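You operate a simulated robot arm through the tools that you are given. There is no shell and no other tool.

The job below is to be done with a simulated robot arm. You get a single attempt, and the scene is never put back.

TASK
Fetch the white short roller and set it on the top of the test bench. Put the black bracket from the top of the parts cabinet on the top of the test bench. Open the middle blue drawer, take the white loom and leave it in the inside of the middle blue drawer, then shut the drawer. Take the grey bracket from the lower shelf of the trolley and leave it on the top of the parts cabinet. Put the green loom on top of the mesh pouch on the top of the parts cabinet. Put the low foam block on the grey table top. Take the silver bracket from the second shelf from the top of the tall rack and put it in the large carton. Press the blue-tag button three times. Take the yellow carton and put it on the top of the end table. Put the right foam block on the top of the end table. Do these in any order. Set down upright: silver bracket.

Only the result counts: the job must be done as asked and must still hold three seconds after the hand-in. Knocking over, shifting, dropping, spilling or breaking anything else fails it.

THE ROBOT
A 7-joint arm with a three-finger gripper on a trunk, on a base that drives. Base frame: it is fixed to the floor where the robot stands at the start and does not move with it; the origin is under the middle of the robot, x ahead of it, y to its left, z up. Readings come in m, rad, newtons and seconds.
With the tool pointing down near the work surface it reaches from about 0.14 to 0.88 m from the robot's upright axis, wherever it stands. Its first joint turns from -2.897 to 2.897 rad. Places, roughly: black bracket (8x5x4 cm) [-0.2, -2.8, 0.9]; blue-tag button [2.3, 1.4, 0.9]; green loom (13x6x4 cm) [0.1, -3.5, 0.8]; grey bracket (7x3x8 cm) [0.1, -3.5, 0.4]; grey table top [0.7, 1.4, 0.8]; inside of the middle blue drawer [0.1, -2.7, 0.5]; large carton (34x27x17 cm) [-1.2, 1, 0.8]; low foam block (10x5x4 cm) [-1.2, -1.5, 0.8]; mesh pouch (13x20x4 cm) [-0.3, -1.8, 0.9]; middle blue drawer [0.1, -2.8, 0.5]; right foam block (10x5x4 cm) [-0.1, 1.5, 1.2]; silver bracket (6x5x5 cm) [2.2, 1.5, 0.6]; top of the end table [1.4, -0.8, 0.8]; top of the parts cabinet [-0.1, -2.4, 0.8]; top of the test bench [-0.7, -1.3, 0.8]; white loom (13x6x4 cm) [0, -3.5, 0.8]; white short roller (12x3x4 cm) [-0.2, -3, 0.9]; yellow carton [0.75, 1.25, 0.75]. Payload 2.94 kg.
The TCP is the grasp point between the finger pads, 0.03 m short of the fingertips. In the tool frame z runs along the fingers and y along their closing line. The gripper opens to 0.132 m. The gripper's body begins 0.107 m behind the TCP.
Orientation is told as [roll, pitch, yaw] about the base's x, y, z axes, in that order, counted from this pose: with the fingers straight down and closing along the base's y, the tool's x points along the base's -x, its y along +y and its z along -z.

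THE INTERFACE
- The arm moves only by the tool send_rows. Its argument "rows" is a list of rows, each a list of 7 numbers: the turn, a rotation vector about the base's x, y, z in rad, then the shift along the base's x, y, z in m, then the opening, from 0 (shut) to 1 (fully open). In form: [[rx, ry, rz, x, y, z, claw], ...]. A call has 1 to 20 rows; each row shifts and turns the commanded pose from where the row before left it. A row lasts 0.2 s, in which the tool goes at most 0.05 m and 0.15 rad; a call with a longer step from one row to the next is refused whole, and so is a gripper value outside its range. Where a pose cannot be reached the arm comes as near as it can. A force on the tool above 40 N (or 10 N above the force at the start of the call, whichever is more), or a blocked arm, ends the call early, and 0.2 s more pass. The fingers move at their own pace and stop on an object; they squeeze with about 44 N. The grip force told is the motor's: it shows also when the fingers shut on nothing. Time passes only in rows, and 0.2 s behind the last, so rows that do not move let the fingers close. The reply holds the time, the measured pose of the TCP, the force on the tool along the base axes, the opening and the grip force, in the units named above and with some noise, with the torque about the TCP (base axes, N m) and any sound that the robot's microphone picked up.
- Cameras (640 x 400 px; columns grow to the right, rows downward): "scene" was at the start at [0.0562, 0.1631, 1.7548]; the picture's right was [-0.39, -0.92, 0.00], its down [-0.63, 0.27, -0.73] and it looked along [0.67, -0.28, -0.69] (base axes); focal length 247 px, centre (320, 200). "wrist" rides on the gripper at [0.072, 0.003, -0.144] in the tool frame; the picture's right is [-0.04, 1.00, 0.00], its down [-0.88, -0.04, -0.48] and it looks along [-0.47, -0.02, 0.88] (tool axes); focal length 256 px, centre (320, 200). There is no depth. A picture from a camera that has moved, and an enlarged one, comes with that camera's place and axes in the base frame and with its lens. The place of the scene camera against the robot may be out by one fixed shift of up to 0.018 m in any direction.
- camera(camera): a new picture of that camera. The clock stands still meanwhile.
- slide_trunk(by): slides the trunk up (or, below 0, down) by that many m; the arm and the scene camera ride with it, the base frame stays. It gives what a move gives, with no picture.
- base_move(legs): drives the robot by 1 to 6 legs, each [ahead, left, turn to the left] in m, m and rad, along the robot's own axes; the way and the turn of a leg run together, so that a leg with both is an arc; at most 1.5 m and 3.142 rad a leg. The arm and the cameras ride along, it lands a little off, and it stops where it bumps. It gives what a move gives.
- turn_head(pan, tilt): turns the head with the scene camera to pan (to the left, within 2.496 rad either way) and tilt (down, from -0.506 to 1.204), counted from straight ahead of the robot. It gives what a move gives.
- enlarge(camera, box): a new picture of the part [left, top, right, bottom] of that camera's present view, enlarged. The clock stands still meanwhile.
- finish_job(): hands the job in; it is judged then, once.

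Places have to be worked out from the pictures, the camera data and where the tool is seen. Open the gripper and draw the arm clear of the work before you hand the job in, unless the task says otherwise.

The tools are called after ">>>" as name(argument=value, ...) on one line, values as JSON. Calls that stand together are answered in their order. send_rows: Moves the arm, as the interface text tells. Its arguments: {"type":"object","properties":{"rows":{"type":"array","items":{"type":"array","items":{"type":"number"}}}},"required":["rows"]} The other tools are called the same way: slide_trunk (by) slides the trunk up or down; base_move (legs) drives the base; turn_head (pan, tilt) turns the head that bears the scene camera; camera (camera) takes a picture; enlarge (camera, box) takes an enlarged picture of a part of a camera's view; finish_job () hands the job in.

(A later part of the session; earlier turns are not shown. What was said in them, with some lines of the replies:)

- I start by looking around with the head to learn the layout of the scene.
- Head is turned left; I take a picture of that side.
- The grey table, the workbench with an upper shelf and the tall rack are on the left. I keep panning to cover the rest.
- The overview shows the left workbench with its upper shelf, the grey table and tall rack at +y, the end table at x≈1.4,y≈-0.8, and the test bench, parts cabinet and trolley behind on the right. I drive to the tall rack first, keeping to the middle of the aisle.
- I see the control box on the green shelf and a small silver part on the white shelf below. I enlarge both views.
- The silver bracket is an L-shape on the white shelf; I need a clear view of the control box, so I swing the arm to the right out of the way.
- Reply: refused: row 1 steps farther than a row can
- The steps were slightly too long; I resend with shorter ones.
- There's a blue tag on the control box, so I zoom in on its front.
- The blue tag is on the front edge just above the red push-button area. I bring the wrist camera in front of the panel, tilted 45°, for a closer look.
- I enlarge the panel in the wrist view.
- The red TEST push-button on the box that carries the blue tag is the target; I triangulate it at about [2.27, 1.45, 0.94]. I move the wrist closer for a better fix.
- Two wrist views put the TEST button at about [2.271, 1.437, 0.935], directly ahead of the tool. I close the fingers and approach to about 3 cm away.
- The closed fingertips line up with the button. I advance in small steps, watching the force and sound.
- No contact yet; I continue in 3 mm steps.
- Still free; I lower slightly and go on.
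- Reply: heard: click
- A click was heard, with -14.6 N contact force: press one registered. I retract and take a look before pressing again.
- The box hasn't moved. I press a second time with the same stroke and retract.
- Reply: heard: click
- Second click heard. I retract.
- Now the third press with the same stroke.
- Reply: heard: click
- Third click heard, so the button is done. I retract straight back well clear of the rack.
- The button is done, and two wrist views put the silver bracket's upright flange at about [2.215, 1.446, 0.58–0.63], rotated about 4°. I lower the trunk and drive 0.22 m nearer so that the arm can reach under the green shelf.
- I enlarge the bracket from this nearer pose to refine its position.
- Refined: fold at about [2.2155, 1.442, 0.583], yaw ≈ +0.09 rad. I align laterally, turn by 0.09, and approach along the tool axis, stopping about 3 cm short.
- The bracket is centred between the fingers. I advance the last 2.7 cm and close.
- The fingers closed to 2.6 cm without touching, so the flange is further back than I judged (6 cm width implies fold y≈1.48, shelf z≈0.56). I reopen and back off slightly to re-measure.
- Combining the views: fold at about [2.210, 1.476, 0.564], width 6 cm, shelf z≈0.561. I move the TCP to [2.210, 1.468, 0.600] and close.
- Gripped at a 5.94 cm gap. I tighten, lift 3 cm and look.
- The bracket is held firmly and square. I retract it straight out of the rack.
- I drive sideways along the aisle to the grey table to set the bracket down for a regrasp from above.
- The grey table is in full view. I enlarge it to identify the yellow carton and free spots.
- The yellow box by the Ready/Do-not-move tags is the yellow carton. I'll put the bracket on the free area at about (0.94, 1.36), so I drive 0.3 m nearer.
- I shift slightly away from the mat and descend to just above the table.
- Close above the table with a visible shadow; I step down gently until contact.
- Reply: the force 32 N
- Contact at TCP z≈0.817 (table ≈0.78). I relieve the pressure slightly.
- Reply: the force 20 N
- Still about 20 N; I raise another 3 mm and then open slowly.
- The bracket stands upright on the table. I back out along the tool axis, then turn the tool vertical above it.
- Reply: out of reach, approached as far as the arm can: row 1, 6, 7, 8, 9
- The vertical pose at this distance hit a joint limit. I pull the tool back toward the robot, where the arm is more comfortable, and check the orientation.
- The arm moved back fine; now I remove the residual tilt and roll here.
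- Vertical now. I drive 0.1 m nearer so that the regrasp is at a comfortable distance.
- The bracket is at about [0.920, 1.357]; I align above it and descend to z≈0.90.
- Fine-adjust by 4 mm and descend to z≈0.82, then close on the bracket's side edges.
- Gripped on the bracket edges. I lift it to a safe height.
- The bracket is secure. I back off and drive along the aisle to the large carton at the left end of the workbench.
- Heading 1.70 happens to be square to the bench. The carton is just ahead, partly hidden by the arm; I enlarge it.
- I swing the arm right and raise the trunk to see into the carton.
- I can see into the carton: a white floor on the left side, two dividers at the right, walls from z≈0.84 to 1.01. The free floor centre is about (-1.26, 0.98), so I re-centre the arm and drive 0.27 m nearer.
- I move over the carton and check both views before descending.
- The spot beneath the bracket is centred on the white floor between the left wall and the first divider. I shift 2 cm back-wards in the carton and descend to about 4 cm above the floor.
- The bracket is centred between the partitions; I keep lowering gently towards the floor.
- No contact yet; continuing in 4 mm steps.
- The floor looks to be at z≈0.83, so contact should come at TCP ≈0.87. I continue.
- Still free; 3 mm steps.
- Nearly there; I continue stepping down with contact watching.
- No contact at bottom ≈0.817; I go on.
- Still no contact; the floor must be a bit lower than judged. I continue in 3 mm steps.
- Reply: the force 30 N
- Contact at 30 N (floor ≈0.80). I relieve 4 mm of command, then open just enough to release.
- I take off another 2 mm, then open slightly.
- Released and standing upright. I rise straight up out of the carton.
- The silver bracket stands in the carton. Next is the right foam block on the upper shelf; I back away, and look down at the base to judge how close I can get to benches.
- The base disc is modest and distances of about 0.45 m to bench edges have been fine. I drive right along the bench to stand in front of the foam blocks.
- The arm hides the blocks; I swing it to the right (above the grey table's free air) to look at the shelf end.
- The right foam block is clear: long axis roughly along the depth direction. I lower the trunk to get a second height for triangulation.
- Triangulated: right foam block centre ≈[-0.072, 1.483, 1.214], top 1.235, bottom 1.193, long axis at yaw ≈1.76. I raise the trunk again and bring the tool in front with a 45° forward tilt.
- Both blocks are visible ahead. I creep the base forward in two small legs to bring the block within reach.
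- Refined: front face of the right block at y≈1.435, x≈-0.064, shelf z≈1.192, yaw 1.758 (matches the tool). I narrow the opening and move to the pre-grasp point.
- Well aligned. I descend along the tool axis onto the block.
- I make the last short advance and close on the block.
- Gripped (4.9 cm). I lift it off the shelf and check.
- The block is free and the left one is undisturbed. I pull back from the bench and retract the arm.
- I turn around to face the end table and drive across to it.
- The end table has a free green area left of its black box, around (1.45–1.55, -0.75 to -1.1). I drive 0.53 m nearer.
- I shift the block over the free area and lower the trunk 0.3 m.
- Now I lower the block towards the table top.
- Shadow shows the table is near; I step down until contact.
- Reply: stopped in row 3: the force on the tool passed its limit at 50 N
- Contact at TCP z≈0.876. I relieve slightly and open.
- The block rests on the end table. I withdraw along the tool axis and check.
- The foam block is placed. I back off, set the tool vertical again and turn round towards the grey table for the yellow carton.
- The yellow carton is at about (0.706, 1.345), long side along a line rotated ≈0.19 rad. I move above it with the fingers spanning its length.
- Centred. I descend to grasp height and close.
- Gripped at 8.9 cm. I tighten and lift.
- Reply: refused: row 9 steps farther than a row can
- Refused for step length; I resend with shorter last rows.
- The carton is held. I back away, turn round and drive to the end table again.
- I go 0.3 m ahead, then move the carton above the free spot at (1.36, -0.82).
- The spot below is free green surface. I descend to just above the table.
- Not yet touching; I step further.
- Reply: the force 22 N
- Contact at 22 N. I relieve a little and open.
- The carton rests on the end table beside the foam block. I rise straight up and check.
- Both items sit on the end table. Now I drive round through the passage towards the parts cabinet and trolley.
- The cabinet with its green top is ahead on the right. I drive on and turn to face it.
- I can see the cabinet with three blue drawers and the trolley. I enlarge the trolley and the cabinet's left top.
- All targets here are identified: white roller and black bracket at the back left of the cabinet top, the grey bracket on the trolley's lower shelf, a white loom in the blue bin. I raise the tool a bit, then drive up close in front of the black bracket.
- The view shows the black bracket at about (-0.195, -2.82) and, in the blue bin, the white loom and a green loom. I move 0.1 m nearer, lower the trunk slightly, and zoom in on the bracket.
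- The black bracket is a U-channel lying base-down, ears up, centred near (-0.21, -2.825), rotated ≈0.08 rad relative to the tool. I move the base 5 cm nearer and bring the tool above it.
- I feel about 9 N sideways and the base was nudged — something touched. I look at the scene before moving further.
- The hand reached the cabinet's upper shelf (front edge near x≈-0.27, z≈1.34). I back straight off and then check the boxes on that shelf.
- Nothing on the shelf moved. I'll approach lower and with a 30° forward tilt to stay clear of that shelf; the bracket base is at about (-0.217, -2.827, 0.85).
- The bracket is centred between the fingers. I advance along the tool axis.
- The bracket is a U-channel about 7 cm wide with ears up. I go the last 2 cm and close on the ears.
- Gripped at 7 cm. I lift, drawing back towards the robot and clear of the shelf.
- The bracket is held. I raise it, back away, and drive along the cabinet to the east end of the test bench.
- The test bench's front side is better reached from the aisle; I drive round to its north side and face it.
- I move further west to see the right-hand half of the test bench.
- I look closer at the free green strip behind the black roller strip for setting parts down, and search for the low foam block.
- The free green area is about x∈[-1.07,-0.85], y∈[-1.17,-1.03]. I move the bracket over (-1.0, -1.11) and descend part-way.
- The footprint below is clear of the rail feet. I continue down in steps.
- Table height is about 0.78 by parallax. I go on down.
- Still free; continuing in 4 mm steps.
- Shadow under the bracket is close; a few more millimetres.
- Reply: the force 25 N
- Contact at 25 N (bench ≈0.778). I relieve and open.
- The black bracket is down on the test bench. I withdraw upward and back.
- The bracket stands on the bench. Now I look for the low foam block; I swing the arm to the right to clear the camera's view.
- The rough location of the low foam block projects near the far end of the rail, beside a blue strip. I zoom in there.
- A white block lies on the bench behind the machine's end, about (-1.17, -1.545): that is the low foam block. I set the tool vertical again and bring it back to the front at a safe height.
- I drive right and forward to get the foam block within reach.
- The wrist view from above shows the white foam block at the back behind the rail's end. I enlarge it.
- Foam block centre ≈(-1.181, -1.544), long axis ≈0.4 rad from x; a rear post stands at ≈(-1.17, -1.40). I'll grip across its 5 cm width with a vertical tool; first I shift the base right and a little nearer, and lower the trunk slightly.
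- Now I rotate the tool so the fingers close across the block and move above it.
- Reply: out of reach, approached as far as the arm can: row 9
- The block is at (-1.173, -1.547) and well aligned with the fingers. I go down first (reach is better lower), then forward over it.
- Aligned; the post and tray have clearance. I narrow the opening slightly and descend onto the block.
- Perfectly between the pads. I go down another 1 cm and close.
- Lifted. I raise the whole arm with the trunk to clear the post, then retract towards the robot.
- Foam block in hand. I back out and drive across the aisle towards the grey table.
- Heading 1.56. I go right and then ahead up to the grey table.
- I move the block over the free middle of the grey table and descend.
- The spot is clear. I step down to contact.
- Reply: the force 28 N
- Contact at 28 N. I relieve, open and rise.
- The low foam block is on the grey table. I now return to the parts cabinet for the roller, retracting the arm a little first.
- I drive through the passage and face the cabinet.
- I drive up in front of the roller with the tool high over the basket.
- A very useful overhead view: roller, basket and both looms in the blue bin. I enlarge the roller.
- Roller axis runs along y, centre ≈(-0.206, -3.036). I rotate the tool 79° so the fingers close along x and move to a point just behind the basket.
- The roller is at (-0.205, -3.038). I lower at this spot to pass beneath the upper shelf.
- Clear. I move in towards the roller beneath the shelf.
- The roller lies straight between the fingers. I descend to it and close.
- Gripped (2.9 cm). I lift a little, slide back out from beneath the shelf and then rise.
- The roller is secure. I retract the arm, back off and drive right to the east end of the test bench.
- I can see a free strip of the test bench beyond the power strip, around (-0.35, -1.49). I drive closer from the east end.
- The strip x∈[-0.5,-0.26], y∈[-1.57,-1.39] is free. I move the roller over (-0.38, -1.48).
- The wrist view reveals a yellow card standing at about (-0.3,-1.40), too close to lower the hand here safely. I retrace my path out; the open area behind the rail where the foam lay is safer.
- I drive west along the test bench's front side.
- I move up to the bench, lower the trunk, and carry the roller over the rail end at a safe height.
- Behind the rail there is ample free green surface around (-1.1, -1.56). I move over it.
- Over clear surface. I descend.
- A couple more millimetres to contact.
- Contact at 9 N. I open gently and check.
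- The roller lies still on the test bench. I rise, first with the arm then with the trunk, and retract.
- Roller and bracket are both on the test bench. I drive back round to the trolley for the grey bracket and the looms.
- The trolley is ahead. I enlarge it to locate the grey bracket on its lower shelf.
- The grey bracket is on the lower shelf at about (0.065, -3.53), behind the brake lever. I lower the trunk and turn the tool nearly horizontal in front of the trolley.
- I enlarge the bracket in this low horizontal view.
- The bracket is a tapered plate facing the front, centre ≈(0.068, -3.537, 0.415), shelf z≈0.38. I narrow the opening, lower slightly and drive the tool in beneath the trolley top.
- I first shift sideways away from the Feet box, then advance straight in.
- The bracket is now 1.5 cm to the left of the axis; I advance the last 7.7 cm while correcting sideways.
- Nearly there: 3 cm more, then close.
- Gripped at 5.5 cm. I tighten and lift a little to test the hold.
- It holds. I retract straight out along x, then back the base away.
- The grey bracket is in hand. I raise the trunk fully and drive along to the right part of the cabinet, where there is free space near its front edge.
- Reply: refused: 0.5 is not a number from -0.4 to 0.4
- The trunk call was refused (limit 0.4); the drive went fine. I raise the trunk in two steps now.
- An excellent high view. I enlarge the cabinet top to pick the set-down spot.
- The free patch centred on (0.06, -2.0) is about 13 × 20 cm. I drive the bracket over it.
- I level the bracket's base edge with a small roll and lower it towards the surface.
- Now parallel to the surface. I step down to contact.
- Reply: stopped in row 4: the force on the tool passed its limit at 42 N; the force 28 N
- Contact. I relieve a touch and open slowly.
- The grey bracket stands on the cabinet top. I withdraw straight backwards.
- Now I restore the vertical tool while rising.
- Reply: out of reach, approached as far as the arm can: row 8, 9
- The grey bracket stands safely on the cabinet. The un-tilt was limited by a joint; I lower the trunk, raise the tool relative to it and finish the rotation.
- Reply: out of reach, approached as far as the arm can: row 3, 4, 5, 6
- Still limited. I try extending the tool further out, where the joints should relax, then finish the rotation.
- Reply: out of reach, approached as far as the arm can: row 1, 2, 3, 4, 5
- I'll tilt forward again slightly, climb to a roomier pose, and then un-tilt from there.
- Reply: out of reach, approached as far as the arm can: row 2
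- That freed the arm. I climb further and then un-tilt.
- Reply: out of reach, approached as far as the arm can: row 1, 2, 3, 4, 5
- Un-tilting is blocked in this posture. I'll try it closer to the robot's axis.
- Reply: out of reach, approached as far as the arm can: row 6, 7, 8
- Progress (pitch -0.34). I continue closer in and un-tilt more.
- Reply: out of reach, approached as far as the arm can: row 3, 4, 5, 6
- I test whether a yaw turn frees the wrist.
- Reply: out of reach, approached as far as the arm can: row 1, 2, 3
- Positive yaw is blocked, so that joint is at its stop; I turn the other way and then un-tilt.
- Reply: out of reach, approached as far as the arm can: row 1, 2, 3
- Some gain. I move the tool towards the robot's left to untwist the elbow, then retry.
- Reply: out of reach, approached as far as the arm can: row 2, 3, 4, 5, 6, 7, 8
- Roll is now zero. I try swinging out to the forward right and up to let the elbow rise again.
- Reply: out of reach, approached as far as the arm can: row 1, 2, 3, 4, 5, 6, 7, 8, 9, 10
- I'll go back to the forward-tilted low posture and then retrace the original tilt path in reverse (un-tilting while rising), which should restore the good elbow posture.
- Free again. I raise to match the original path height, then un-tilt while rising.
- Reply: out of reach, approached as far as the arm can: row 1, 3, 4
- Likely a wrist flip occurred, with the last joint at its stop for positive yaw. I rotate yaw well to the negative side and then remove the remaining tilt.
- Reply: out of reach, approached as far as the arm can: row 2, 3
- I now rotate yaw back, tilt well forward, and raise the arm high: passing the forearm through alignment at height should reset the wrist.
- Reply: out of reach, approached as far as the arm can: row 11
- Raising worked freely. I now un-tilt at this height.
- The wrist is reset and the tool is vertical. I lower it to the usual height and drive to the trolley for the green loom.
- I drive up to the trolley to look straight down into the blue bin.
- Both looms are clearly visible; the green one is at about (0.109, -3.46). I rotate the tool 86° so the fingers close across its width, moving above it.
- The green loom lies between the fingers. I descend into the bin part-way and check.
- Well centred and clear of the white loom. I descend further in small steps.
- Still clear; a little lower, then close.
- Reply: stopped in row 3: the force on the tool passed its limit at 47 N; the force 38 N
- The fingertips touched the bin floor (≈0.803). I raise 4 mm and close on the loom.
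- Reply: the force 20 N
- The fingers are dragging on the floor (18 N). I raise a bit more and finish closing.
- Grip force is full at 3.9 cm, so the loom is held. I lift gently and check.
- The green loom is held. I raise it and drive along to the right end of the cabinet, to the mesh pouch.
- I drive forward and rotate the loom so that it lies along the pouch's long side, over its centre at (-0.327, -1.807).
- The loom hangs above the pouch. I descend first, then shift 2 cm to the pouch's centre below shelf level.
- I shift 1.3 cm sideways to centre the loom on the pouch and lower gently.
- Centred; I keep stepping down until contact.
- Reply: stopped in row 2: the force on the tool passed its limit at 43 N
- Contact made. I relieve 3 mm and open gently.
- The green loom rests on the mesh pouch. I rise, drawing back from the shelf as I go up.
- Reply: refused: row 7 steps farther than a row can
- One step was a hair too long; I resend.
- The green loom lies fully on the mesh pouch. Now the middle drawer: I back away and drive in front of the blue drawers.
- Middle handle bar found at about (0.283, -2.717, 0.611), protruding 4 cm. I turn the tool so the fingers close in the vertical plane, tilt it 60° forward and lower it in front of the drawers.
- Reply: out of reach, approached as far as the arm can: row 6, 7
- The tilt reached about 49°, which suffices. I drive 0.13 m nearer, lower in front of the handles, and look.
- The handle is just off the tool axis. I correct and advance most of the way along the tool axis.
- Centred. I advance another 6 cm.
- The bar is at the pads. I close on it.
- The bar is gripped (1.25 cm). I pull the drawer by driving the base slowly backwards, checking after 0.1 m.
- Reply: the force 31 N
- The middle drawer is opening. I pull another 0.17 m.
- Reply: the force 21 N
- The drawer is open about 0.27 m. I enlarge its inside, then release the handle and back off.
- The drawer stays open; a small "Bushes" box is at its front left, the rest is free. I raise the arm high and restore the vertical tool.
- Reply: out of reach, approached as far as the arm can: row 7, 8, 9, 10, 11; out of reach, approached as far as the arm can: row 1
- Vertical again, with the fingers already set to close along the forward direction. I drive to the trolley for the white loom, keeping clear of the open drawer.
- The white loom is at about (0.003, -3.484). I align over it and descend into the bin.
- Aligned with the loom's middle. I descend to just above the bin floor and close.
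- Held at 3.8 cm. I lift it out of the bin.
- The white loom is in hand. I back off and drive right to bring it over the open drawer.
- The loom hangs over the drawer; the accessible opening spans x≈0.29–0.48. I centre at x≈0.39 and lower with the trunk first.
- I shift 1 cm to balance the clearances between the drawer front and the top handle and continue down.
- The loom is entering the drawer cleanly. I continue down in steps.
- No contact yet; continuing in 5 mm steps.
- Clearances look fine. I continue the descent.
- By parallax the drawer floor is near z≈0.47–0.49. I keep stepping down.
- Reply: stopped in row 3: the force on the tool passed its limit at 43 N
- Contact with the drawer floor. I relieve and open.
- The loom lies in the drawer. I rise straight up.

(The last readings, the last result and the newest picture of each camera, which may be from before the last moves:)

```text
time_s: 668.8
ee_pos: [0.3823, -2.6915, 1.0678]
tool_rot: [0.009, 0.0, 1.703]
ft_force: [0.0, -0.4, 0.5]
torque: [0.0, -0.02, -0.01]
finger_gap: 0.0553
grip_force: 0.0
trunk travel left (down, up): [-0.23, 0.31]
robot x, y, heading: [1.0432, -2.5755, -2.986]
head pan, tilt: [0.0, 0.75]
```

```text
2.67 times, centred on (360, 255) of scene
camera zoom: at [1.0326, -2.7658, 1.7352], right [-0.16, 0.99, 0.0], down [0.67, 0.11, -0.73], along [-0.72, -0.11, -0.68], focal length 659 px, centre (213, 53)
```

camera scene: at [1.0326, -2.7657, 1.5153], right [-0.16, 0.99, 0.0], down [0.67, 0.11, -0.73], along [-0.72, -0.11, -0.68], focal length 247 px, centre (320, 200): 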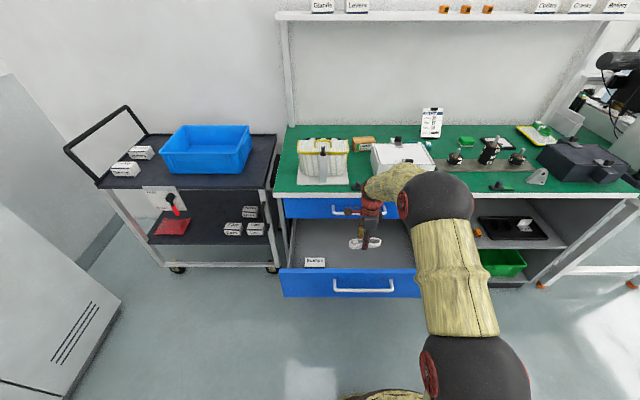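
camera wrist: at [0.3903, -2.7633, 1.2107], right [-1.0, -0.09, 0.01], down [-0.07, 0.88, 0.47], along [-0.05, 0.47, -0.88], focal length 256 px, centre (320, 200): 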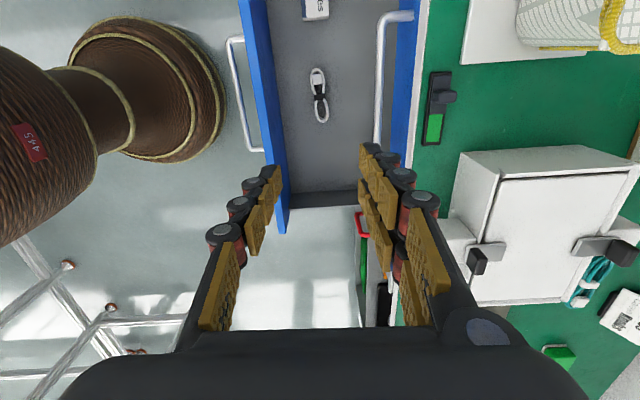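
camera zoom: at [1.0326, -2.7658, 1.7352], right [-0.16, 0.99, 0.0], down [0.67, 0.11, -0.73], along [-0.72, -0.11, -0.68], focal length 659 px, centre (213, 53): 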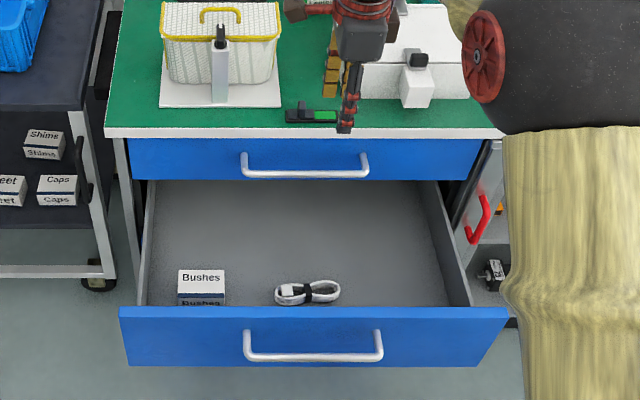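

The white loom is inside the drawer. To shut it, I'll re-grip the handle and push; I back up and repeat the same tilt sequence as before.

>>> base_move(legs=[[-0.27, 0, 0]])

>>> slide_trunk(by=-0.21)

>>> send_rows(rows=[[-0.009, 0, 0.032, 0, 0, 0.045, 0.5], [0, 0, 0, 0, 0, 0.045, 0.5], [-0.02465, 0.1475, 0, 0.01, 0, -0.03, 0.5], [-0.02465, 0.1475, 0, 0.01, 0, -0.035, 0.5], [-0.02465, 0.1475, 0, 0, 0, -0.035, 0.5], [-0.02465, 0.1475, 0, 0, 0, -0.035, 0.5], [-0.02465, 0.1475, 0, 0, 0, -0.035, 0.5], [-0.02, 0.12, 0, 0, 0, -0.035, 0.5]])

>>> camera(camera="wrist")

```text
time_s: 670.7
ee_pos: [0.6466, -2.6502, 1.068]
tool_rot: [0.011, 0.001, 1.706]
ft_force: [0.4, 0.8, 0.5]
torque: [-0.02, 0.0, -0.01]
finger_gap: 0.0552
grip_force: 0.2
trunk travel left (down, up): [-0.23, 0.31]
robot x, y, heading: [1.3078, -2.5317, -2.984]
head pan, tilt: [0.0, 0.75]
```

```text
time_s: 673.0
ee_pos: [0.646, -2.6511, 0.8584]
tool_rot: [0.011, 0.001, 1.705]
ft_force: [0.1, -0.3, 0.5]
torque: [-0.02, 0.02, -0.01]
finger_gap: 0.0555
grip_force: 0.0
trunk travel left (down, up): [-0.02, 0.52]
robot x, y, heading: [1.3115, -2.5314, -2.982]
head pan, tilt: [0.0, 0.75]
```

```text
time_s: 674.8
ee_pos: [0.6666, -2.6513, 0.7442]
tool_rot: [0.885, 0.006, 1.745]
ft_force: [-0.4, -0.1, 0.7]
torque: [0.03, -0.08, 0.02]
finger_gap: 0.0658
grip_force: 0.1
trunk travel left (down, up): [-0.02, 0.52]
robot x, y, heading: [1.308, -2.5298, -2.984]
head pan, tilt: [0.0, 0.75]
```

```text
taken
camera wrist: at [0.7865, -2.7034, 0.8389], right [-0.63, -0.06, 0.77], down [0.23, 0.93, 0.27], along [-0.74, 0.35, -0.58], focal length 256 px, centre (320, 200)
```

wrist: 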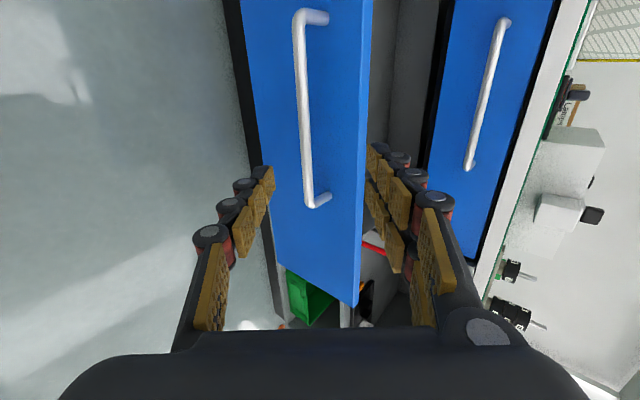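

The open drawer's handle is at (0.55, -2.69, 0.62). I correct the offset and advance towards it.

>>> send_rows(rows=[[0, 0, 0, 0.0137, 0.0023, -0.017, 0.5], [0, 0, 0, -0.0229, -0.0041, -0.019, 0.5], [0, 0, 0, -0.0229, -0.0041, -0.019, 0.5], [0, 0, 0, -0.0229, -0.0041, -0.019, 0.5]])

>>> camera(camera="wrist")

```text
time_s: 675.8
ee_pos: [0.6112, -2.6619, 0.6688]
tool_rot: [0.882, 0.007, 1.741]
ft_force: [0.3, 0.4, 1.0]
torque: [-0.02, 0.01, 0.01]
finger_gap: 0.0657
grip_force: 0.2
trunk travel left (down, up): [-0.02, 0.52]
robot x, y, heading: [1.3115, -2.5354, -2.985]
head pan, tilt: [0.0, 0.75]
```

```text
taken
camera wrist: at [0.7321, -2.7135, 0.7629], right [-0.63, -0.06, 0.77], down [0.23, 0.93, 0.27], along [-0.74, 0.35, -0.58], focal length 256 px, centre (320, 200)
```

wrist: 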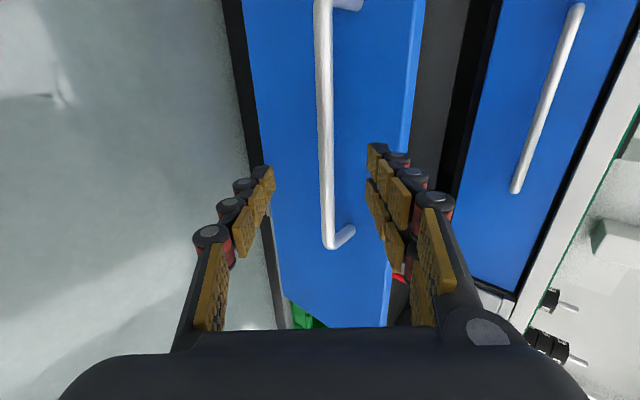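

Centred. I advance the last 7 cm and close on the bar.

>>> send_rows(rows=[[0, 0, 0, -0.0188, -0.0034, -0.0156, 0.5], [0, 0, 0, -0.0188, -0.0034, -0.0156, 0.5], [0, 0, 0, -0.0175, -0.0034, -0.0145, 0.5], [0, 0, 0, 0, 0, 0, 0.3], [0, 0, 0, 0, 0, 0, 0.1], [0, 0, 0, 0, 0, 0, 0.0], [0, 0, 0, 0, 0, 0, 0.0], [0, 0, 0, 0, 0, 0, 0.0]])

>>> camera(camera="wrist")

```text
time_s: 677.6
ee_pos: [0.5543, -2.6722, 0.6264]
tool_rot: [0.887, 0.006, 1.743]
ft_force: [-1.8, -0.6, 13.3]
torque: [-0.4, -0.01, -0.3]
finger_gap: 0.0129
grip_force: 23.0
trunk travel left (down, up): [-0.02, 0.52]
robot x, y, heading: [1.3075, -2.531, -2.983]
head pan, tilt: [0.0, 0.75]
```

```text
taken
camera wrist: at [0.6749, -2.7234, 0.7198], right [-0.63, -0.06, 0.77], down [0.24, 0.94, 0.27], along [-0.74, 0.35, -0.58], focal length 256 px, centre (320, 200)
```

wrist: 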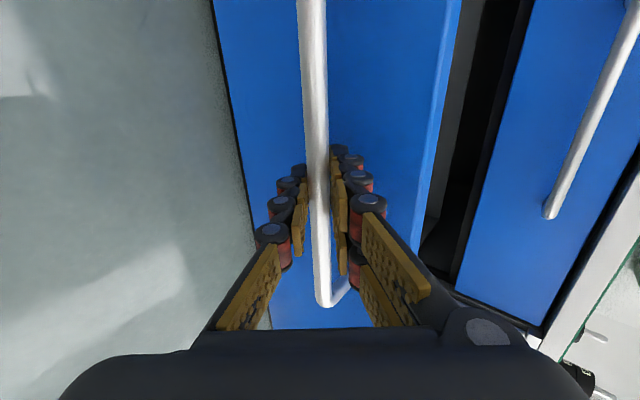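

Gripped. I push the drawer in 0.2 m with the base.

>>> base_move(legs=[[0.2, 0, 0]])

>>> camera(camera="scene")

```text
time_s: 679.2
ee_pos: [0.3556, -2.7019, 0.6268]
tool_rot: [0.884, 0.007, 1.742]
ft_force: [-3.4, 11.0, 30.4]
torque: [-0.45, 0.06, -0.66]
finger_gap: 0.0126
grip_force: 39.4
trunk travel left (down, up): [-0.02, 0.52]
robot x, y, heading: [1.1136, -2.5649, -2.981]
head pan, tilt: [0.0, 0.75]
```

```text
taken
camera scene: at [1.1001, -2.7547, 1.5256], right [-0.16, 0.99, 0.0], down [0.67, 0.11, -0.73], along [-0.72, -0.12, -0.68], focal length 247 px, centre (320, 200)
```

scene: 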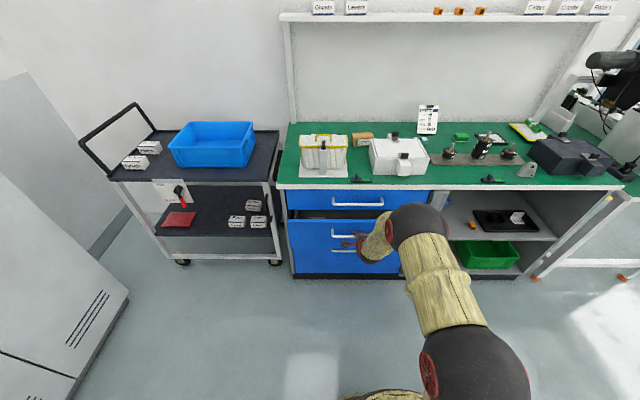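

About 7 cm remain. I push the rest with the arm in small steps, feeling for the stop.

>>> send_rows(rows=[[0, 0, 0, -0.012, -0.002, 0.002, 0], [0, 0, 0, -0.015, -0.003, 0.001, 0], [0, 0, 0, -0.015, -0.003, 0, 0]])

```text
time_s: 680.0
ee_pos: [0.3116, -2.71, 0.6276]
tool_rot: [0.883, 0.008, 1.741]
ft_force: [-3.4, 10.1, -7.1]
torque: [-0.37, -0.07, -0.32]
finger_gap: 0.0125
grip_force: 38.9
trunk travel left (down, up): [-0.02, 0.52]
robot x, y, heading: [1.1129, -2.5649, -2.986]
head pan, tilt: [0.0, 0.75]
```

>>> send_rows(rows=[[0, 0, 0, -0.01, -0.002, 0, 0], [0, 0, 0, -0.008, -0.002, 0, 0], [0, 0, 0, -0.005, -0.001, 0, 0]])

>>> enlarge(camera="scene", box=[270, 170, 440, 300])

```text
time_s: 680.8
ee_pos: [0.2884, -2.7129, 0.6259]
tool_rot: [0.88, 0.009, 1.742]
ft_force: [-6.9, 26.5, -13.0]
torque: [0.08, -0.04, -0.79]
finger_gap: 0.0127
grip_force: 39.3
trunk travel left (down, up): [-0.02, 0.52]
robot x, y, heading: [1.1095, -2.5657, -2.984]
head pan, tilt: [0.0, 0.75]
```

```text
3.08 times, centred on (355, 235) of scene
camera zoom: at [1.0958, -2.7543, 1.5254], right [-0.16, 0.99, 0.0], down [0.67, 0.11, -0.73], along [-0.72, -0.12, -0.68], focal length 760 px, centre (212, 92)
```

zoom: 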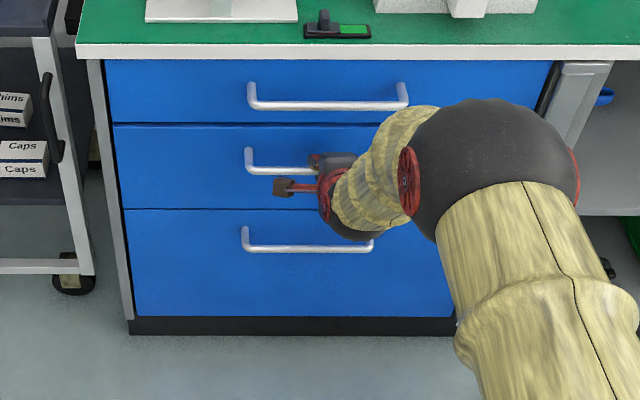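

It looks almost flush; I push a little more until I feel the stop.

>>> send_rows(rows=[[0, 0, 0, -0.004, -0.003, 0, 0], [0, 0, 0, -0.004, -0.002, 0, 0]])

```text
time_s: 681.4
ee_pos: [0.2844, -2.7179, 0.6246]
tool_rot: [0.876, 0.007, 1.741]
ft_force: [15.5, 32.4, -10.8]
torque: [-0.52, -0.11, -0.44]
finger_gap: 0.0135
grip_force: 39.6
trunk travel left (down, up): [-0.02, 0.52]
robot x, y, heading: [1.1071, -2.5669, -2.978]
head pan, tilt: [0.0, 0.75]
```

The stop is felt (+15 N). One more small push, then I release and back out along the tool axis.

>>> send_rows(rows=[[0, 0, 0, -0.003, 0.002, 0, 0], [0, 0, 0, 0, 0, 0, 0.15], [0, 0, 0, 0, 0, 0, 0.3], [0, 0, 0, 0, 0, 0, 0.45], [0, 0, 0, 0, 0, 0, 0.5]])

>>> camera(camera="wrist")

```text
time_s: 682.6
ee_pos: [0.2787, -2.7187, 0.6305]
tool_rot: [0.884, 0.007, 1.742]
ft_force: [1.8, -2.8, -0.2]
torque: [0.0, 0.02, 0.02]
finger_gap: 0.0679
grip_force: 0.1
trunk travel left (down, up): [-0.02, 0.52]
robot x, y, heading: [1.1107, -2.5659, -2.982]
head pan, tilt: [0.0, 0.75]
```

```text
taken
camera wrist: at [0.3984, -2.7708, 0.7232], right [-0.63, -0.06, 0.77], down [0.24, 0.93, 0.27], along [-0.74, 0.35, -0.58], focal length 256 px, centre (320, 200)
```

wrist: 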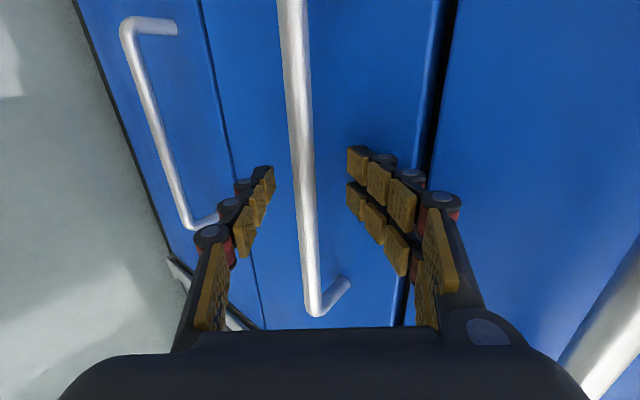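

Released and the drawer appears shut. I back out along the tool axis and verify.

>>> send_rows(rows=[[0, 0, 0, 0.0114, 0.0021, 0.0095, 0.5], [0, 0, 0, 0.0152, 0.0028, 0.0127, 0.5], [0, 0, 0, 0.0229, 0.0041, 0.019, 0.5], [0, 0, 0, 0.0305, 0.0055, 0.0253, 0.5], [0, 0, 0, 0.0305, 0.0055, 0.0253, 0.5]])

>>> base_move(legs=[[-0.25, 0, 0]])

>>> camera(camera="scene")

>>> enlarge(camera="scene", box=[260, 150, 460, 290])

>>> camera(camera="wrist")

```text
time_s: 683.8
ee_pos: [0.3908, -2.6989, 0.72]
tool_rot: [0.885, 0.006, 1.744]
ft_force: [-0.7, 0.5, -0.5]
torque: [0.01, 0.06, -0.01]
finger_gap: 0.066
grip_force: 0.1
trunk travel left (down, up): [-0.02, 0.52]
robot x, y, heading: [1.1095, -2.5618, -2.981]
head pan, tilt: [0.0, 0.75]
```

```text
time_s: 685.6
ee_pos: [0.6353, -2.6653, 0.7211]
tool_rot: [0.882, 0.008, 1.749]
ft_force: [0.1, -0.4, -0.6]
torque: [0.0, -0.01, 0.01]
finger_gap: 0.0656
grip_force: 0.2
trunk travel left (down, up): [-0.02, 0.52]
robot x, y, heading: [1.3544, -2.5248, -2.979]
head pan, tilt: [0.0, 0.75]
```

```text
taken
camera scene: at [1.3423, -2.7159, 1.5253], right [-0.17, 0.99, 0.0], down [0.67, 0.11, -0.73], along [-0.72, -0.12, -0.68], focal length 247 px, centre (320, 200)
```

scene: 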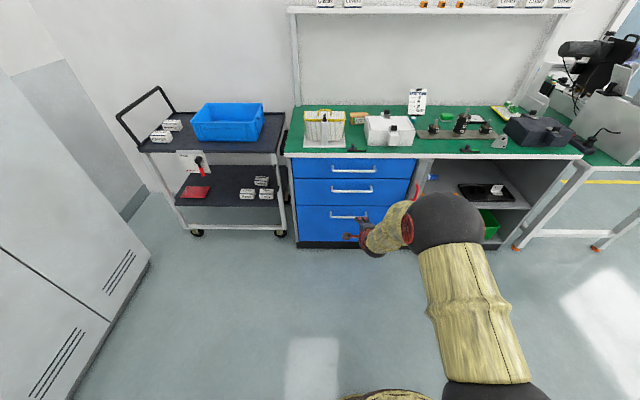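

```text
2.86 times, centred on (360, 220) of scene
camera zoom: at [1.3423, -2.7159, 1.5253], right [-0.17, 0.99, 0.0], down [0.67, 0.11, -0.73], along [-0.72, -0.12, -0.68], focal length 706 px, centre (206, 143)
```

zoom: 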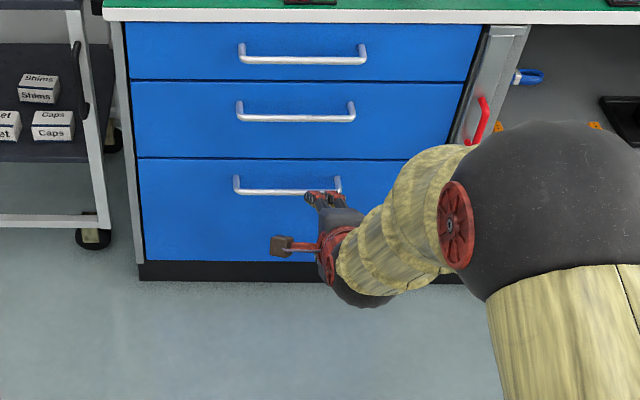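

```text
taken
camera wrist: at [0.756, -2.7156, 0.8144], right [-0.63, -0.07, 0.77], down [0.23, 0.94, 0.27], along [-0.74, 0.35, -0.58], focal length 256 px, centre (320, 200)
```

wrist: 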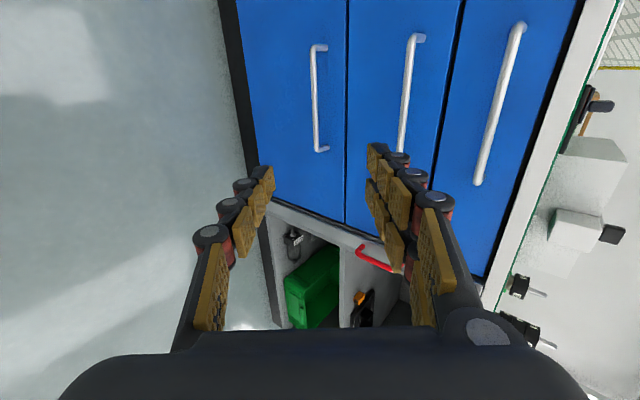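

The fronts look flush. I enlarge the wrist view to check the middle drawer against its neighbours.

>>> enlarge(camera="wrist", box=[280, 130, 500, 290])

```text
2.50 times, centred on (390, 210) of wrist
camera zoom: at [0.756, -2.7156, 0.8144], right [-0.63, -0.07, 0.77], down [0.23, 0.94, 0.27], along [-0.74, 0.35, -0.58], focal length 640 px, centre (145, 175)
```

zoom: 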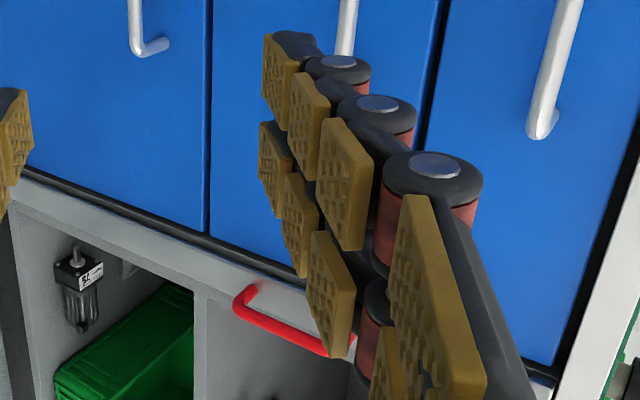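

Everything is flush. I raise the trunk, open the gripper fully and take a last look at the cabinet top before handing in.

>>> slide_trunk(by=0.3)

>>> send_rows(rows=[[0, 0, 0, 0.02, 0.003, 0.03, 0.8], [0, 0, 0, 0.02, 0.003, 0.03, 1], [0, 0, 0, 0, 0, 0.03, 1], [0, 0, 0, 0, 0, 0, 1], [0, 0, 0, 0, 0, 0, 1]])

>>> turn_head(pan=-0.2, tilt=0.6)

>>> camera(camera="scene")

>>> enlarge(camera="scene", box=[270, 100, 560, 270])

```text
time_s: 688.6
ee_pos: [0.6365, -2.6641, 1.0208]
tool_rot: [0.883, 0.006, 1.749]
ft_force: [-0.3, 0.8, 0.0]
torque: [0.02, -0.02, 0.03]
finger_gap: 0.0658
grip_force: 0.0
trunk travel left (down, up): [-0.32, 0.22]
robot x, y, heading: [1.3571, -2.5285, -2.975]
head pan, tilt: [0.0, 0.75]
```

```text
time_s: 689.8
ee_pos: [0.674, -2.6595, 1.1115]
tool_rot: [0.883, 0.007, 1.748]
ft_force: [0.2, 0.6, 0.5]
torque: [-0.01, -0.02, -0.01]
finger_gap: 0.1321
grip_force: 0.1
trunk travel left (down, up): [-0.32, 0.22]
robot x, y, heading: [1.3522, -2.5232, -2.975]
head pan, tilt: [0.0, 0.75]
```

```text
time_s: 690.5
ee_pos: [0.6737, -2.6587, 1.1114]
tool_rot: [0.882, 0.006, 1.75]
ft_force: [-0.1, -0.4, 0.0]
torque: [0.03, 0.02, 0.03]
finger_gap: 0.132
grip_force: 0.2
trunk travel left (down, up): [-0.32, 0.22]
robot x, y, heading: [1.3524, -2.5254, -2.974]
head pan, tilt: [-0.201, 0.6]
```

```text
taken
camera scene: at [1.336, -2.6992, 1.8382], right [0.03, 1.0, 0.0], down [0.57, -0.02, -0.82], along [-0.82, 0.03, -0.57], focal length 247 px, centre (320, 200)
```

scene: 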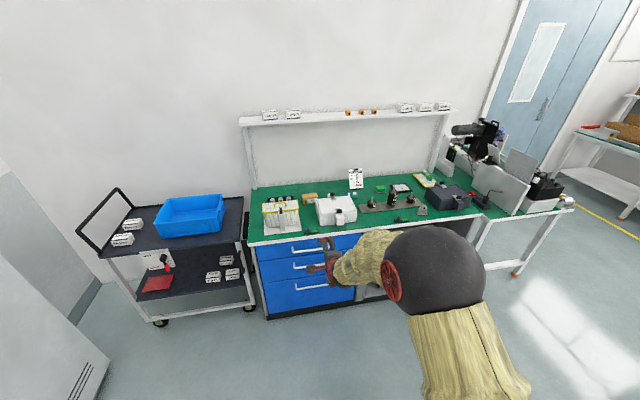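

```text
2.21 times, centred on (415, 185) of scene
camera zoom: at [1.336, -2.6992, 1.8382], right [0.03, 1.0, 0.0], down [0.57, -0.02, -0.82], along [-0.82, 0.03, -0.57], focal length 546 px, centre (110, 233)
```

zoom: 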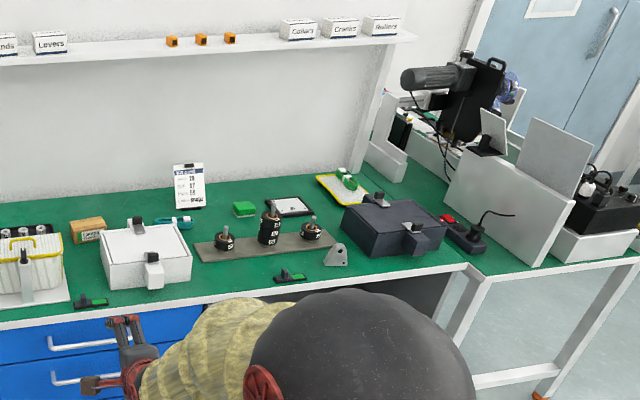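

The last view shows everything in place. The grey bracket stands on the cabinet, the green loom lies on the mesh pouch, and the drawers are flush. The gripper is open and the arm is clear, so I hand the job in.

>>> finish_job()

```text
The job is handed in.
```

I finished all the tasks and handed the job in; the interface only confirmed the hand-in and gave no verdict.

| Item | Where it is now |
|---|---|
| Silver bracket | Upright in the large carton, on the free floor left of the dividers |
| Blue-tag button | Pressed three times, one click heard each time |
| Right foam block | On the end table |
| Yellow carton | On the end table |
| Low foam block | On the grey table |
| Black bracket | On the test bench |
| White short roller | On the test bench, behind the rail where the foam block had been |
| Grey bracket | Standing on the parts cabinet |
| Green loom | On the mesh pouch |
| White loom | In the middle blue drawer, which is shut flush with the others |

- **Button:** I took the blue-tag button to be the red TEST button on the front of the control box that carries the blue tag.
- **Shelf contact:** The hand touched the parts cabinet's upper shelf once while I was reaching for the black bracket. I backed off, and the boxes on that shelf looked unmoved.
- **What I rechecked:** My last look covered the cabinet area only. I checked the other items when I set them down and did not recheck them before handing in.
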